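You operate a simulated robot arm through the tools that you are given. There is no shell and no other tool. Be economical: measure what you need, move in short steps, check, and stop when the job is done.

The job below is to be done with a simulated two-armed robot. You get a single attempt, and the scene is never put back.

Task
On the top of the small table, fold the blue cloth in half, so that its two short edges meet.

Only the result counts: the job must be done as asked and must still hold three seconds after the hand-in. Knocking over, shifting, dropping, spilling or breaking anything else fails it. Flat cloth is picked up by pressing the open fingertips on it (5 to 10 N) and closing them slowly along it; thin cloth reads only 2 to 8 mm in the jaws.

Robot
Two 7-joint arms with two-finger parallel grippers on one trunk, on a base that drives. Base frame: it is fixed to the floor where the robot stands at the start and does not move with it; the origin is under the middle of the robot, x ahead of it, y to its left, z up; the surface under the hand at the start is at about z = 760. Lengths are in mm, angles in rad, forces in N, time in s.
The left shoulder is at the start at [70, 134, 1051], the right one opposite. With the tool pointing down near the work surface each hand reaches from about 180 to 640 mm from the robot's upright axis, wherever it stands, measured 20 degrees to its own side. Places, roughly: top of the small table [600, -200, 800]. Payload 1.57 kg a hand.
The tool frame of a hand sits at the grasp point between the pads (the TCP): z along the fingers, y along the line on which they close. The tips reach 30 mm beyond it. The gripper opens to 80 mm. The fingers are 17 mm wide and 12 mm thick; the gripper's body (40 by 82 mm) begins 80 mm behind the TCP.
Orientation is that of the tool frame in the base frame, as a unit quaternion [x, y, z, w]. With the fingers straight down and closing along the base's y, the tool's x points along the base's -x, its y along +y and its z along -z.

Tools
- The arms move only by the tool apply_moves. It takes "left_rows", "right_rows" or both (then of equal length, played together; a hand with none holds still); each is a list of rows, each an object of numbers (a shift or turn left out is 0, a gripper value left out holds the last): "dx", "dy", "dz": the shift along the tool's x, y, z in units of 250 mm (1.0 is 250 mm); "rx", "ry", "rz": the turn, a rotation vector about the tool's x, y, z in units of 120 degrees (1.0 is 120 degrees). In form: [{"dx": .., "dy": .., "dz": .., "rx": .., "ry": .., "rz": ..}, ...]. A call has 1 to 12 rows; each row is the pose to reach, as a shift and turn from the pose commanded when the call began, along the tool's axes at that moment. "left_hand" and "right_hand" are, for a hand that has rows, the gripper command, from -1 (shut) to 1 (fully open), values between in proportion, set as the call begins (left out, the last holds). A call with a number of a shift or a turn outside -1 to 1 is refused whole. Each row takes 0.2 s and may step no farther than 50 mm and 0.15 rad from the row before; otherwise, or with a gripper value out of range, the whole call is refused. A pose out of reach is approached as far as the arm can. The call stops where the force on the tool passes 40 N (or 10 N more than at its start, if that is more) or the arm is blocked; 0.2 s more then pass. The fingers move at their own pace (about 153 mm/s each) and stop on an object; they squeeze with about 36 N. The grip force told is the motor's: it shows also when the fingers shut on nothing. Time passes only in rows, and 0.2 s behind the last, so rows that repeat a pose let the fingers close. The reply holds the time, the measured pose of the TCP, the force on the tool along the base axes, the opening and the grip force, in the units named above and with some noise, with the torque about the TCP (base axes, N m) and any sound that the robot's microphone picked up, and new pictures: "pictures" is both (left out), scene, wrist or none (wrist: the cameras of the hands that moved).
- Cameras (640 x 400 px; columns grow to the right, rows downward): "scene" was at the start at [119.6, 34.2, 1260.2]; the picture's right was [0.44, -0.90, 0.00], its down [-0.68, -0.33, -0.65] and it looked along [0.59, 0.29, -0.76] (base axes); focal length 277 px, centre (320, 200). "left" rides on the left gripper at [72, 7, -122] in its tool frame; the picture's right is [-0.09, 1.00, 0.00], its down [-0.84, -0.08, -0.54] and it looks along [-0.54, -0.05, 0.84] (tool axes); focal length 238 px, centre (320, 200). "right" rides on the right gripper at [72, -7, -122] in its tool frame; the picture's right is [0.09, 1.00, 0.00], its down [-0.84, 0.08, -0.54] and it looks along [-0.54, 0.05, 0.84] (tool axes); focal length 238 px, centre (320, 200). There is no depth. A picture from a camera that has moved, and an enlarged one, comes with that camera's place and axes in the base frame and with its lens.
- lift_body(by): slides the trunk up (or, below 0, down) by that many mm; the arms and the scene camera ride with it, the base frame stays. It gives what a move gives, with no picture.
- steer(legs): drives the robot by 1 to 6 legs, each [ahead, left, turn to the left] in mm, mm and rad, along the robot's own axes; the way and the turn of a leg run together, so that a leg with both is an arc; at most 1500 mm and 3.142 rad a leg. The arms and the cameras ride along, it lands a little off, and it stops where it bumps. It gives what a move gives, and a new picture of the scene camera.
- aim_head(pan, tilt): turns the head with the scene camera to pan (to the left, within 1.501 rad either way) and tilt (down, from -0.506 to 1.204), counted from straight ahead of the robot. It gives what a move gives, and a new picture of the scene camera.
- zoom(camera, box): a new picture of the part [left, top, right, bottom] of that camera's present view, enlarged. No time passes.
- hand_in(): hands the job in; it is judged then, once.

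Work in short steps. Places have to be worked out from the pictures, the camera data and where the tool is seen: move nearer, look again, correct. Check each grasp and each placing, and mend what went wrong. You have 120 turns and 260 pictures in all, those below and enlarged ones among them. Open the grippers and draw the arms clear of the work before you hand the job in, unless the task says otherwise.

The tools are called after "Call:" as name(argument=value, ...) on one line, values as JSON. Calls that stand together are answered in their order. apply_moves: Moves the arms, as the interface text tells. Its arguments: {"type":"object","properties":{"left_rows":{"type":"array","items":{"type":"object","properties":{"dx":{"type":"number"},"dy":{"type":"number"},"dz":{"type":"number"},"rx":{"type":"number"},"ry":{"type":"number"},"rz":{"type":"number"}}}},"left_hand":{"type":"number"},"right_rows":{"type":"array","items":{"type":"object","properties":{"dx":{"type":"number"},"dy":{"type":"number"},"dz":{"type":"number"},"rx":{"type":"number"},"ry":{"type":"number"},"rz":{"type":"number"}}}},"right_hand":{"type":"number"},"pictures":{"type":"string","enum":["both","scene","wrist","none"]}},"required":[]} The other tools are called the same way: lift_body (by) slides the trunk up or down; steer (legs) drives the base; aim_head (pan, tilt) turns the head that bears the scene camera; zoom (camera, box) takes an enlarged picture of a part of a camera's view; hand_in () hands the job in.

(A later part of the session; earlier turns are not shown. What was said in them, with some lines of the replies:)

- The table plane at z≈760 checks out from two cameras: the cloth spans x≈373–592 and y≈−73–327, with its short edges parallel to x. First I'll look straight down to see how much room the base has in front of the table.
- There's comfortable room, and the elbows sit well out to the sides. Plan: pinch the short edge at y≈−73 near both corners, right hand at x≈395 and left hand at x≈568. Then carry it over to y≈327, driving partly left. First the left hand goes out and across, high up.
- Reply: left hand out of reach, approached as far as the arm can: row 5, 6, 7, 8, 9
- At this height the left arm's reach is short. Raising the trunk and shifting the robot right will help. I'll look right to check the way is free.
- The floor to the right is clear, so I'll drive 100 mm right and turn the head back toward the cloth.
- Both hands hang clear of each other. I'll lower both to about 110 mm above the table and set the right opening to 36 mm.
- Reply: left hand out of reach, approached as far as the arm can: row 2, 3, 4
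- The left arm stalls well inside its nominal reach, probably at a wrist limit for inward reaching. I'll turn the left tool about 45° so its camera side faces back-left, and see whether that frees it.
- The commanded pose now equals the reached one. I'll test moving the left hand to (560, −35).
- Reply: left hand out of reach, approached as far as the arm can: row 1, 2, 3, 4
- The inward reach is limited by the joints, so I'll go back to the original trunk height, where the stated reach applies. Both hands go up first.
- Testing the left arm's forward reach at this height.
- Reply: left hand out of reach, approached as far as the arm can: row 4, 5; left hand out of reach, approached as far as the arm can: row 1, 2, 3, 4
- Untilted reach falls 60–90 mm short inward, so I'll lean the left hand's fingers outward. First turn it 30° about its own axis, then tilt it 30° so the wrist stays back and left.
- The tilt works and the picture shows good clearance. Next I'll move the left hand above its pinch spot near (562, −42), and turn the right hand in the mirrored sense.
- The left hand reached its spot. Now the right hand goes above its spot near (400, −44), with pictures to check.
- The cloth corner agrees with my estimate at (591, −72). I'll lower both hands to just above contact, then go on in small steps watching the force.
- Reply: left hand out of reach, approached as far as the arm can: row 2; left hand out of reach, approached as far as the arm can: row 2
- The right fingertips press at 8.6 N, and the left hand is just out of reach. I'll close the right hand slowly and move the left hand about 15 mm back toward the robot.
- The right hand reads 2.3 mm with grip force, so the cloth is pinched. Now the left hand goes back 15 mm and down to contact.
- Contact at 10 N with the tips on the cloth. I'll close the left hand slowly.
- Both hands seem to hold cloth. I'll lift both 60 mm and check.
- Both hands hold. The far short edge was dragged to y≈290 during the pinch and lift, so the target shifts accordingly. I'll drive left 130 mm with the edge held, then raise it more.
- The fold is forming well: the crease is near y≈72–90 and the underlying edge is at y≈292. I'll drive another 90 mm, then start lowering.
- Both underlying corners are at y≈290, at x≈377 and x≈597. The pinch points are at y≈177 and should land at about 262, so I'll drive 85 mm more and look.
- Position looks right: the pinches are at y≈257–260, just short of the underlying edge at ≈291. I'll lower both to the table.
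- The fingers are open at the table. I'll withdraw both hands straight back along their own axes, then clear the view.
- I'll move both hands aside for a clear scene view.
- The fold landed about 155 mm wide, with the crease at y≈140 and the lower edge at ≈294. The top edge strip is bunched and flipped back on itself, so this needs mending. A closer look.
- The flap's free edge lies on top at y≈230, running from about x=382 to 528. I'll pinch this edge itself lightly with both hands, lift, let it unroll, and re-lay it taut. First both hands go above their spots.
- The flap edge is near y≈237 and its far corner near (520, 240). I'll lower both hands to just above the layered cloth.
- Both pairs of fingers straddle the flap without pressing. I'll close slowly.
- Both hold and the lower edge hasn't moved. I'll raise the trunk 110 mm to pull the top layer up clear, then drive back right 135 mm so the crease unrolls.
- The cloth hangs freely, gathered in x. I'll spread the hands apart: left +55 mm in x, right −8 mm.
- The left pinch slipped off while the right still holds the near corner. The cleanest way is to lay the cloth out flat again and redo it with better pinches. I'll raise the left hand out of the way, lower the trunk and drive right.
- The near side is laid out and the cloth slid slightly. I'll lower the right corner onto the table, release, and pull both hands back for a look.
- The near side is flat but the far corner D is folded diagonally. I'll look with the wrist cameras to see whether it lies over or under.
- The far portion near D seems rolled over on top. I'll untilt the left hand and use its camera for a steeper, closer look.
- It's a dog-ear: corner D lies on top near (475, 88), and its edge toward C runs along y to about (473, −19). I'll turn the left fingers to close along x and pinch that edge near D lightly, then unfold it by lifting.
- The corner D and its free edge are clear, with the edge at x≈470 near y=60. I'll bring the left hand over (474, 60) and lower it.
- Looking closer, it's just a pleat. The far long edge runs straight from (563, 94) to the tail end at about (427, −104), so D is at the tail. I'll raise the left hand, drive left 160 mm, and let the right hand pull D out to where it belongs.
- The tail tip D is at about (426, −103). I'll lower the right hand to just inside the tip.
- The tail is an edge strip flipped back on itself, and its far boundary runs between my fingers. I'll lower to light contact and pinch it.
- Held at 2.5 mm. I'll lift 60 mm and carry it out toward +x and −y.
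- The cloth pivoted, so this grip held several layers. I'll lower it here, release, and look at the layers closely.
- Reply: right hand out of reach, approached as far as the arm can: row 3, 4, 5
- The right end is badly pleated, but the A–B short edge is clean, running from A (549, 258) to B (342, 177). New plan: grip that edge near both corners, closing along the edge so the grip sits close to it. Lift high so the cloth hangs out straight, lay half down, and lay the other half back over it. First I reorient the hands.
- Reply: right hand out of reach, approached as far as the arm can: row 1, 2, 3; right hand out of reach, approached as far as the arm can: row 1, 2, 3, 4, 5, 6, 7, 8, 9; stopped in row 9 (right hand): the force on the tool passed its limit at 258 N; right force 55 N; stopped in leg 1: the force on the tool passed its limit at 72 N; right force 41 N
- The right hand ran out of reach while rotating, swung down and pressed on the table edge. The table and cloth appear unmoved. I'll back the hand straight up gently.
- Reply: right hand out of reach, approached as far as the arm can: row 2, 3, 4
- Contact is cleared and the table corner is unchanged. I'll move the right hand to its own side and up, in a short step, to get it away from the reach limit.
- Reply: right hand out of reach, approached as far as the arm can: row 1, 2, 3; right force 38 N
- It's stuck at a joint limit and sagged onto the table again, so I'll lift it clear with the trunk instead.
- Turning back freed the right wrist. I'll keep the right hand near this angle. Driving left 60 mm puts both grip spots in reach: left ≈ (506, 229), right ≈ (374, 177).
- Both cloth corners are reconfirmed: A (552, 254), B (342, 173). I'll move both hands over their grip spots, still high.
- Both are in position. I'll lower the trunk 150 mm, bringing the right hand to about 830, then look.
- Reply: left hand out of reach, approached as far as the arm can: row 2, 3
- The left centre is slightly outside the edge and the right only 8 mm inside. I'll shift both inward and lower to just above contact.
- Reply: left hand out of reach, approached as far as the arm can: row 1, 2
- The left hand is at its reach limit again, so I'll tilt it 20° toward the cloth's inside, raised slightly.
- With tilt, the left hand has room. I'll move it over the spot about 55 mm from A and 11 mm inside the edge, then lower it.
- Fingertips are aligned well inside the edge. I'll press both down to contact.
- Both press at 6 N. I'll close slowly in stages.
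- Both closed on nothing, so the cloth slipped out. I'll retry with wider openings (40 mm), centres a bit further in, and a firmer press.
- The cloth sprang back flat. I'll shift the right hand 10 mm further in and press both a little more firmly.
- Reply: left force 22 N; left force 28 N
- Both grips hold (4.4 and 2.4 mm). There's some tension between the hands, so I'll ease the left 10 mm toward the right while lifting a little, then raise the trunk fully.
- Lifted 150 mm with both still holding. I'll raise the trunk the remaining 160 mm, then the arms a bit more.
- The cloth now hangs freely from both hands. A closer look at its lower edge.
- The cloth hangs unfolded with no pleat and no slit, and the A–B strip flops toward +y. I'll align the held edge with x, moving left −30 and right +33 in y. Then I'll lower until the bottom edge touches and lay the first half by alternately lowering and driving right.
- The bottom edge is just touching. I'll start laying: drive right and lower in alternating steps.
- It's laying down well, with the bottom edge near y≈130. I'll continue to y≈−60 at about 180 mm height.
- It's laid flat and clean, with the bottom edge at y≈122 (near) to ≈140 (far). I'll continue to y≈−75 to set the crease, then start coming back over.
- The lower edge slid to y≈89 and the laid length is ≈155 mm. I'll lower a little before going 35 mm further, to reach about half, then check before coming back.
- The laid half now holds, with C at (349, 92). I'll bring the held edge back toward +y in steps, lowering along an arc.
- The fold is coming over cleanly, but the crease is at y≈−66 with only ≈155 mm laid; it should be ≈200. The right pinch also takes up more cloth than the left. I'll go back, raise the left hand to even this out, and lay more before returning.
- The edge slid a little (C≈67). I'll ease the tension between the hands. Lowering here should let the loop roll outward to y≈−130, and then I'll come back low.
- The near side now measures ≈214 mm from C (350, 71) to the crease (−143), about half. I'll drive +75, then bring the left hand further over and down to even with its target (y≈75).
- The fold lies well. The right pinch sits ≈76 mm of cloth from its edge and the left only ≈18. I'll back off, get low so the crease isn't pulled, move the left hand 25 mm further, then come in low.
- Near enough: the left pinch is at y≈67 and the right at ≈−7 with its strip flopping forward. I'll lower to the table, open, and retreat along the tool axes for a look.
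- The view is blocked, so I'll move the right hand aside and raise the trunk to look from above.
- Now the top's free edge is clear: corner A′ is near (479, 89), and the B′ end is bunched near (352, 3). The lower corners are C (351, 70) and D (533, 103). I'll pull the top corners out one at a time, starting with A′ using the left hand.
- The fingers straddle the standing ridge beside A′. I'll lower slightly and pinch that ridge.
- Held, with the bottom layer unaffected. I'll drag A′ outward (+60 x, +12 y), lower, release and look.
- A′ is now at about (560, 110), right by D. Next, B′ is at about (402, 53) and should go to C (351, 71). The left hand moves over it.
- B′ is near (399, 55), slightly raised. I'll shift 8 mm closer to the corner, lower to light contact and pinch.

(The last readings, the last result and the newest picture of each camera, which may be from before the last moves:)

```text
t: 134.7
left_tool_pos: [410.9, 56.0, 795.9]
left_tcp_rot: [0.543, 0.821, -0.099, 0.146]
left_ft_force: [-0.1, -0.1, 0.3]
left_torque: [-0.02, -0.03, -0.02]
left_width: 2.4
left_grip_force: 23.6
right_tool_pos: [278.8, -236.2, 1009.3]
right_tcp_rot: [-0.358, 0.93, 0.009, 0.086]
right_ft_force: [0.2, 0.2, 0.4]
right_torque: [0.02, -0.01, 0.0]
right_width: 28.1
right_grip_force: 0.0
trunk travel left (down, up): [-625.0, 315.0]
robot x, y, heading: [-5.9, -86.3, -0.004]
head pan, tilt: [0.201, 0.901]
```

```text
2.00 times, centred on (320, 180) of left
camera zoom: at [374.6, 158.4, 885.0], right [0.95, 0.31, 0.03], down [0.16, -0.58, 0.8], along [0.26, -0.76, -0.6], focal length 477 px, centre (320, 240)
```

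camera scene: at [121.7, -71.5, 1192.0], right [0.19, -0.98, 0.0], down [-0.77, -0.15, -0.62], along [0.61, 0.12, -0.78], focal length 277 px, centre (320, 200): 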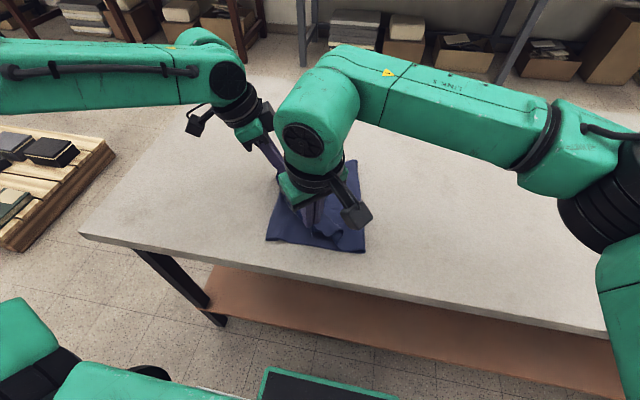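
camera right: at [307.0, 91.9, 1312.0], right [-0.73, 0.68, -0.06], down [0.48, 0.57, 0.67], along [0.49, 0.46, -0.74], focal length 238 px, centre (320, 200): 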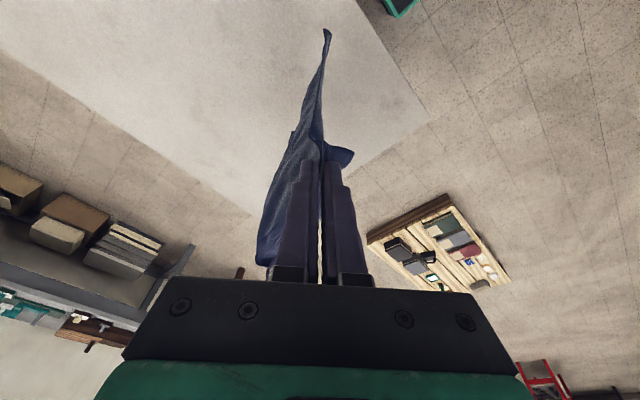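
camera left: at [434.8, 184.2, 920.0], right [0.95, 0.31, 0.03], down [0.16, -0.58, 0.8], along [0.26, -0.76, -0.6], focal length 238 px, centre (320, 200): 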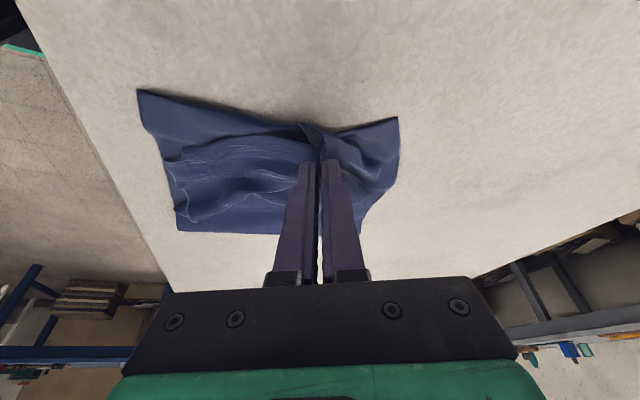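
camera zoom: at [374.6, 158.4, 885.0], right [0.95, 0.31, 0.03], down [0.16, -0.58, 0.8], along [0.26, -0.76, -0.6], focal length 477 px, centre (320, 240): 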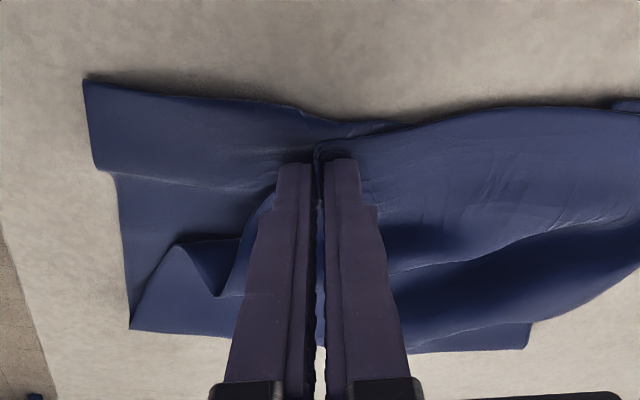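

B′ is held. I'll lift slightly, drag it by (−50, +18), lower, release and look.

Call:
apply_moves(left_rows=[{"dx": -0.035, "dz": -0.094}, {"dx": 0.032, "dy": -0.079, "dz": -0.119}, {"dx": 0.099, "dy": -0.157, "dz": -0.144}, {"dx": 0.13, "dy": -0.157, "dz": -0.062}], pictures="none")

Call:
apply_moves(left_rows=[{"dx": 0}, {"dx": 0}], left_hand=-0.4, pictures="none")

Call:
apply_moves(left_rows=[{"dz": -0.12}, {"dz": -0.25}, {"dz": -0.35, "dx": 0.15}, {"dz": -0.4, "dx": 0.3}], pictures="none")

Call:
zoom(camera="scene", box=[230, 130, 430, 280])

```text
t: 135.7
left_tool_pos: [362.8, 76.6, 798.2]
left_tcp_rot: [0.543, 0.821, -0.1, 0.147]
left_ft_force: [0.6, 0.3, 0.2]
left_torque: [-0.03, -0.02, 0.0]
left_width: 2.7
left_grip_force: 23.7
left hand out of reach, approached as far as the arm can: row 3
right_tool_pos: [280.5, -235.2, 1010.6]
right_tcp_rot: [-0.359, 0.93, 0.01, 0.085]
right_ft_force: [-0.2, -0.1, 0.0]
right_torque: [-0.04, -0.01, 0.01]
right_width: 27.9
right_grip_force: 0.2
trunk travel left (down, up): [-625.0, 315.0]
robot x, y, heading: [-0.9, -91.0, -0.007]
head pan, tilt: [0.201, 0.901]
```

```text
t: 136.2
left_tool_pos: [363.2, 75.7, 797.3]
left_tcp_rot: [0.543, 0.821, -0.1, 0.146]
left_ft_force: [0.7, 0.1, -0.7]
left_torque: [0.0, 0.01, -0.03]
left_width: 23.8
left_grip_force: 0.1
right_tool_pos: [278.8, -236.8, 1010.9]
right_tcp_rot: [-0.358, 0.93, 0.009, 0.086]
right_ft_force: [0.4, 0.4, 0.4]
right_torque: [0.02, -0.02, 0.01]
right_width: 27.7
right_grip_force: 0.1
trunk travel left (down, up): [-625.0, 315.0]
robot x, y, heading: [-3.8, -86.8, -0.006]
head pan, tilt: [0.201, 0.901]
```

```text
t: 137.2
left_tool_pos: [334.2, 177.2, 863.0]
left_tcp_rot: [0.544, 0.82, -0.101, 0.146]
left_ft_force: [0.3, -0.5, 0.4]
left_torque: [-0.01, -0.03, -0.01]
left_width: 24.1
left_grip_force: 0.1
left hand out of reach, approached as far as the arm can: row 1, 2, 3, 4
right_tool_pos: [277.8, -236.4, 1011.2]
right_tcp_rot: [-0.359, 0.929, 0.009, 0.087]
right_ft_force: [0.0, 0.4, -0.3]
right_torque: [-0.01, 0.02, -0.03]
right_width: 27.9
right_grip_force: 0.0
trunk travel left (down, up): [-625.0, 315.0]
robot x, y, heading: [-1.1, -83.3, -0.007]
head pan, tilt: [0.201, 0.901]
```

```text
2.67 times, centred on (330, 205) of scene
camera zoom: at [120.8, -71.5, 1257.1], right [0.19, -0.98, 0.0], down [-0.77, -0.15, -0.62], along [0.61, 0.12, -0.78], focal length 739 px, centre (293, 187)
```

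zoom: 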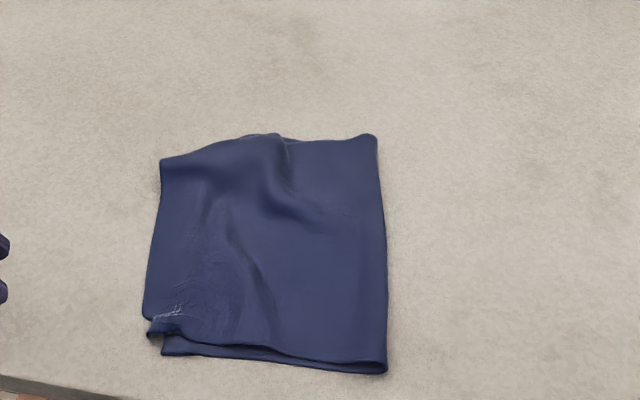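

That looks good: the edges nearly coincide. I'll check both corners from the wrist camera.

Call:
zoom(camera="left", box=[160, 20, 640, 320])

Call:
zoom(camera="scene", box=[270, 170, 350, 270])

```text
1.33 times, centred on (400, 170) of left
camera zoom: at [297.6, 280.4, 953.1], right [0.95, 0.31, 0.03], down [0.16, -0.58, 0.8], along [0.26, -0.76, -0.6], focal length 318 px, centre (213, 240)
```

zoom: 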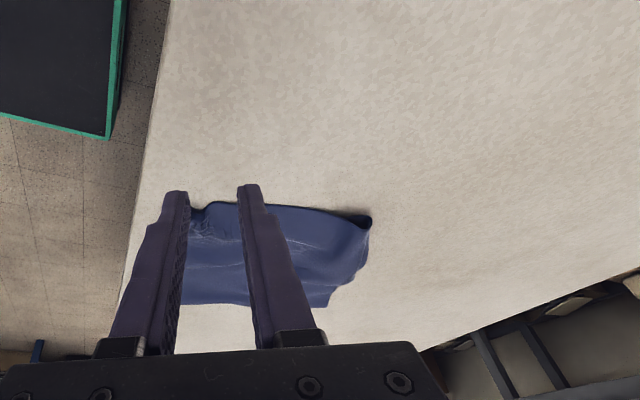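

```text
4.00 times, centred on (310, 220) of scene
camera zoom: at [120.8, -71.5, 1257.1], right [0.19, -0.98, 0.0], down [-0.77, -0.15, -0.62], along [0.61, 0.12, -0.78], focal length 1109 px, centre (360, 120)
```

zoom: 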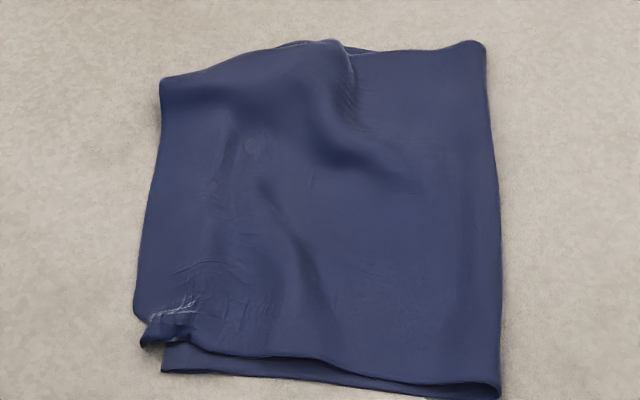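

Call:
apply_moves(left_rows=[{"dx": 0.046, "dy": 0.161, "dz": -0.057}, {"dx": 0.092, "dy": 0.322, "dz": -0.113}, {"dx": 0.138, "dy": 0.484, "dz": -0.17}, {"dx": 0.184, "dy": 0.645, "dz": -0.227}], pictures="none")

Call:
zoom(camera="left", box=[160, 60, 480, 260])

```text
t: 138.2
left_tool_pos: [460.5, 300.4, 903.1]
left_tcp_rot: [0.545, 0.82, -0.1, 0.145]
left_ft_force: [0.3, 0.5, 0.2]
left_torque: [-0.03, 0.0, 0.0]
left_width: 24.3
left_grip_force: 0.1
right_tool_pos: [280.3, -236.8, 1010.7]
right_tcp_rot: [-0.359, 0.93, 0.01, 0.085]
right_ft_force: [0.5, 0.0, -0.4]
right_torque: [-0.01, 0.02, 0.01]
right_width: 28.0
right_grip_force: 0.0
trunk travel left (down, up): [-625.0, 315.0]
robot x, y, heading: [-3.1, -88.1, -0.009]
head pan, tilt: [0.201, 0.901]
```

```text
2.00 times, centred on (320, 160) of left
camera zoom: at [424.0, 402.5, 991.6], right [0.95, 0.31, 0.03], down [0.16, -0.58, 0.8], along [0.26, -0.76, -0.6], focal length 477 px, centre (320, 280)
```

zoom: 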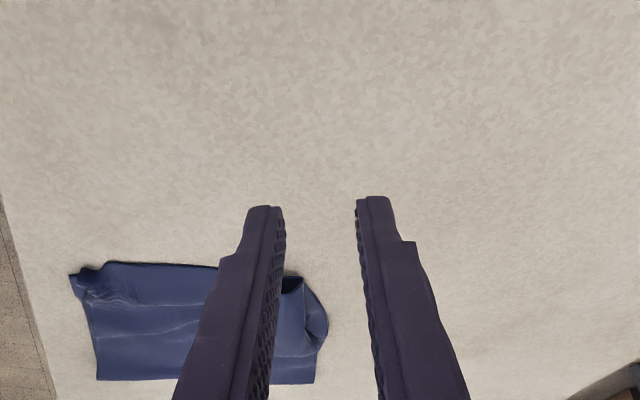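

Call:
apply_moves(left_rows=[{"dy": 0.15}, {"dy": 0.3}], left_hand=0.9, pictures="none")

Call:
zoom(camera="left", box=[120, 160, 320, 290])

```text
t: 138.8
left_tool_pos: [529.1, 326.2, 900.6]
left_tcp_rot: [0.545, 0.82, -0.101, 0.145]
left_ft_force: [-0.1, 0.0, -0.3]
left_torque: [-0.02, -0.01, -0.01]
left_width: 76.0
left_grip_force: 0.1
right_tool_pos: [280.6, -236.7, 1010.3]
right_tcp_rot: [-0.358, 0.93, 0.01, 0.085]
right_ft_force: [0.4, 0.4, 0.5]
right_torque: [0.01, 0.04, 0.03]
right_width: 28.3
right_grip_force: 0.0
trunk travel left (down, up): [-625.0, 315.0]
robot x, y, heading: [0.5, -89.5, -0.008]
head pan, tilt: [0.201, 0.901]
```

```text
3.08 times, centred on (220, 225) of left
camera zoom: at [492.4, 429.8, 990.5], right [0.95, 0.31, 0.03], down [0.16, -0.58, 0.8], along [0.26, -0.76, -0.6], focal length 733 px, centre (628, 123)
```

zoom: 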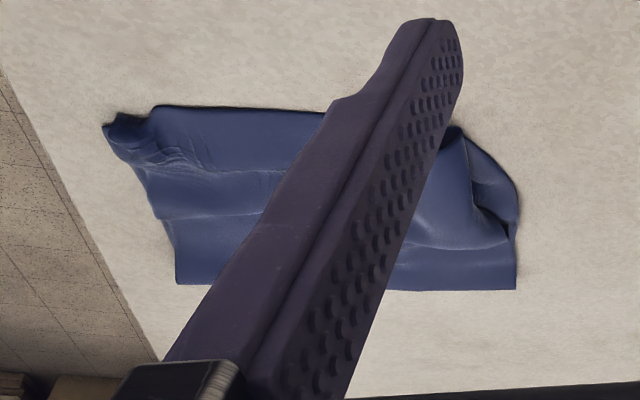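

Call:
apply_moves(left_rows=[{"dy": -0.18}, {"dy": -0.36}, {"dy": -0.54}, {"dy": -0.72, "dx": -0.1}, {"dy": -0.85, "dx": -0.2}], left_hand=-0.2, pictures="none")

Call:
zoom(camera="left", box=[370, 100, 570, 240])

```text
refused: row 4 steps farther than a row can; nothing moved
```

```text
2.86 times, centred on (470, 170) of left
camera zoom: at [492.4, 429.8, 990.5], right [0.95, 0.31, 0.03], down [0.16, -0.58, 0.8], along [0.26, -0.76, -0.6], focal length 681 px, centre (-109, 286)
```

zoom: 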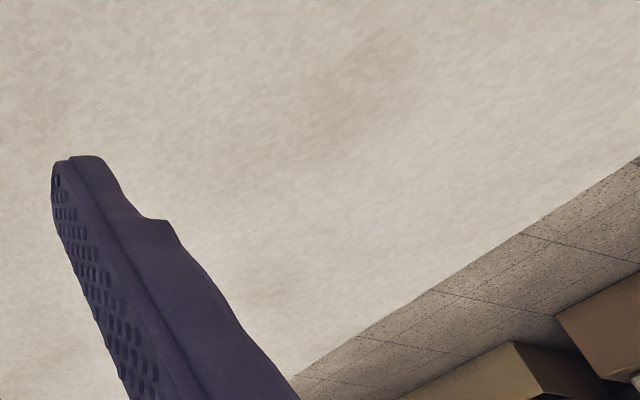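

The step was too large, so I'll repeat it with smaller rows to get the far corner in view.

Call:
apply_moves(left_rows=[{"dy": -0.18}, {"dy": -0.36}, {"dy": -0.54}, {"dy": -0.7}, {"dy": -0.84, "dx": -0.08}, {"dy": -0.84, "dx": -0.2}], left_hand=-0.2, pictures="wrist")

Call:
zoom(camera="left", box=[360, 100, 560, 240])

```text
t: 140.2
left_tool_pos: [350.7, 203.9, 920.6]
left_tcp_rot: [0.544, 0.82, -0.1, 0.146]
left_ft_force: [-0.1, -1.2, 0.0]
left_torque: [0.0, 0.01, 0.03]
left_width: 32.0
left_grip_force: 0.1
right_tool_pos: [280.4, -236.7, 1009.9]
right_tcp_rot: [-0.358, 0.93, 0.01, 0.086]
right_ft_force: [0.4, -0.4, -0.7]
right_torque: [0.0, 0.05, -0.04]
right_width: 27.8
right_grip_force: 0.1
trunk travel left (down, up): [-625.0, 315.0]
robot x, y, heading: [-5.5, -87.5, -0.008]
head pan, tilt: [0.201, 0.901]
camera left: at [314.3, 307.1, 1009.7], right [0.95, 0.31, 0.03], down [0.16, -0.58, 0.8], along [0.26, -0.76, -0.6], focal length 238 px, centre (320, 200)
```

left: 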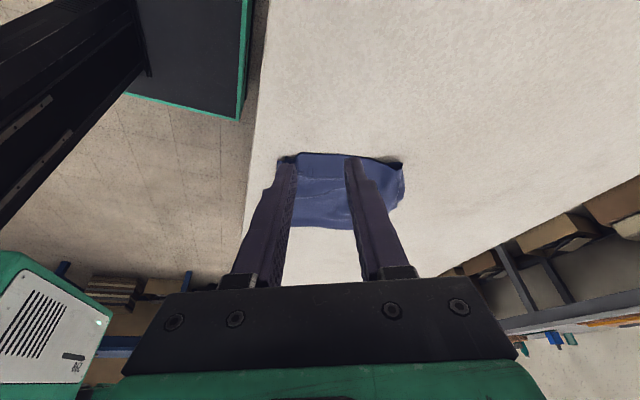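

```text
2.86 times, centred on (460, 170) of left
camera zoom: at [314.3, 307.1, 1009.7], right [0.95, 0.31, 0.03], down [0.16, -0.58, 0.8], along [0.26, -0.76, -0.6], focal length 681 px, centre (-80, 286)
```

zoom: 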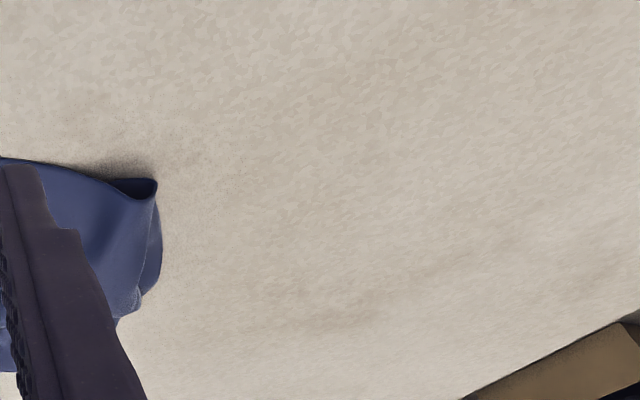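

Corner A′ is raised a bit and hides D. I'll pinch A′ lightly, lift it to see where D lies, then set it down exactly on D.

Call:
apply_moves(left_rows=[{"dx": -0.079, "dy": 0.084, "dz": 0.09}, {"dx": -0.158, "dy": 0.168, "dz": 0.18}, {"dx": -0.236, "dy": 0.252, "dz": 0.29}, {"dx": -0.315, "dy": 0.336, "dz": 0.41}, {"dx": -0.394, "dy": 0.42, "dz": 0.531}], left_hand=0.0, pictures="none")

Call:
zoom(camera="left", box=[160, 60, 480, 260])

```text
t: 141.4
left_tool_pos: [500.4, 116.7, 829.4]
left_tcp_rot: [0.544, 0.82, -0.099, 0.145]
left_ft_force: [0.4, 0.0, 0.0]
left_torque: [0.03, 0.04, -0.01]
left_width: 39.8
left_grip_force: 0.0
right_tool_pos: [280.2, -237.2, 1009.7]
right_tcp_rot: [-0.358, 0.93, 0.01, 0.085]
right_ft_force: [0.0, -0.8, -0.2]
right_torque: [0.03, 0.0, 0.04]
right_width: 28.0
right_grip_force: 0.1
trunk travel left (down, up): [-625.0, 315.0]
robot x, y, heading: [-0.0, -87.6, -0.007]
head pan, tilt: [0.201, 0.901]
```

```text
2.00 times, centred on (320, 160) of left
camera zoom: at [464.1, 220.1, 919.5], right [0.95, 0.31, 0.03], down [0.16, -0.58, 0.8], along [0.26, -0.76, -0.6], focal length 477 px, centre (320, 280)
```

zoom: 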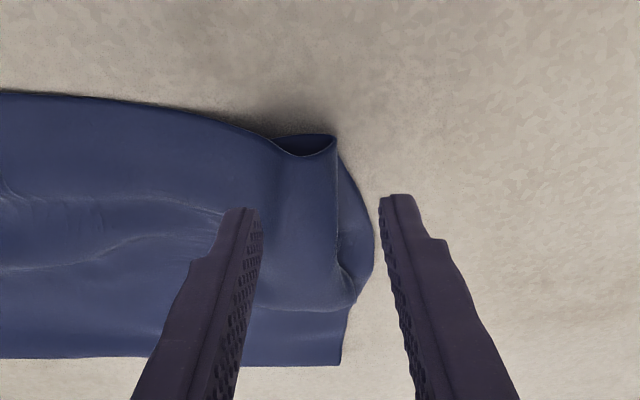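

A′ and D lie together: the two rims meet at that corner. B′ is within about 16 mm of C. The short edges meet, so I'll open the grippers, withdraw the arms, and take a last look.

Call:
apply_moves(left_rows=[{"dz": -0.18}, {"dz": -0.36}, {"dz": -0.4, "dx": 0.18}, {"dz": -0.45, "dx": 0.36}, {"dz": -0.45, "dx": 0.54}], right_rows=[{"dz": 0}, {"dz": 0}, {"dz": 0}, {"dz": 0}, {"dz": 0}], left_hand=1, right_hand=1, pictures="scene")

Call:
zoom(camera="scene", box=[260, 160, 380, 280])

```text
t: 142.7
left_tool_pos: [436.9, 267.9, 884.2]
left_tcp_rot: [0.544, 0.82, -0.099, 0.147]
left_ft_force: [-0.3, -0.5, -0.2]
left_torque: [0.0, -0.01, -0.04]
left_width: 80.3
left_grip_force: 0.0
right_tool_pos: [278.9, -235.2, 1010.9]
right_tcp_rot: [-0.359, 0.929, 0.009, 0.086]
right_ft_force: [0.3, 0.1, -0.7]
right_torque: [-0.03, -0.03, 0.0]
right_width: 79.9
right_grip_force: 0.1
trunk travel left (down, up): [-625.0, 315.0]
robot x, y, heading: [-1.1, -87.6, -0.005]
head pan, tilt: [0.201, 0.901]
camera scene: at [121.0, -71.2, 1257.1], right [0.19, -0.98, 0.0], down [-0.77, -0.15, -0.62], along [0.61, 0.12, -0.78], focal length 277 px, centre (320, 200)
```

scene: 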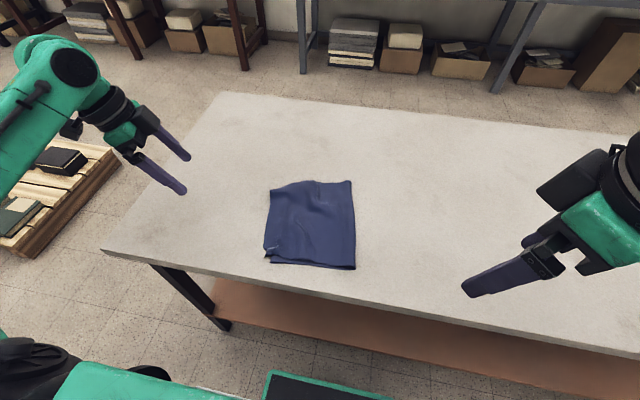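

```text
3.33 times, centred on (320, 220) of scene
camera zoom: at [121.0, -71.2, 1257.1], right [0.19, -0.98, 0.0], down [-0.77, -0.15, -0.62], along [0.61, 0.12, -0.78], focal length 924 px, centre (320, 133)
```

zoom: 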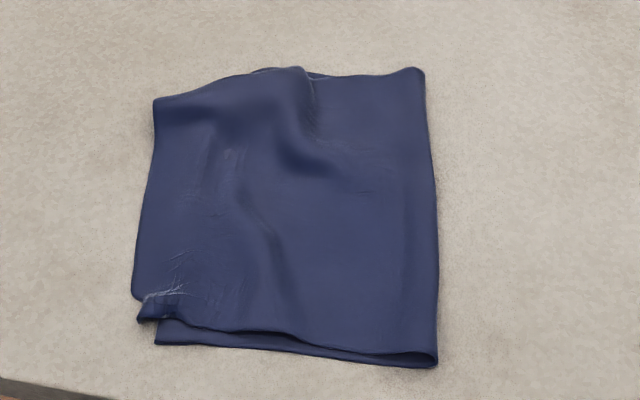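

The cloth lies folded in half with its short edges together and both arms clear, so I'm handing it in.

Call:
hand_in()

```text
The job is handed in.
```

I folded the blue cloth in half on the small table so its two short edges meet, and handed the job in. By my estimate from the pictures, the near corners are about 16 mm apart. The far corners look together, but the lower one is partly hidden. A few wrinkles remain, and the near top corner is slightly crinkled.

While I was repositioning it, the right hand struck the table hard once (258 N), then pressed on it twice more lightly. In the pictures the table did not move, and I saw nothing else disturbed.
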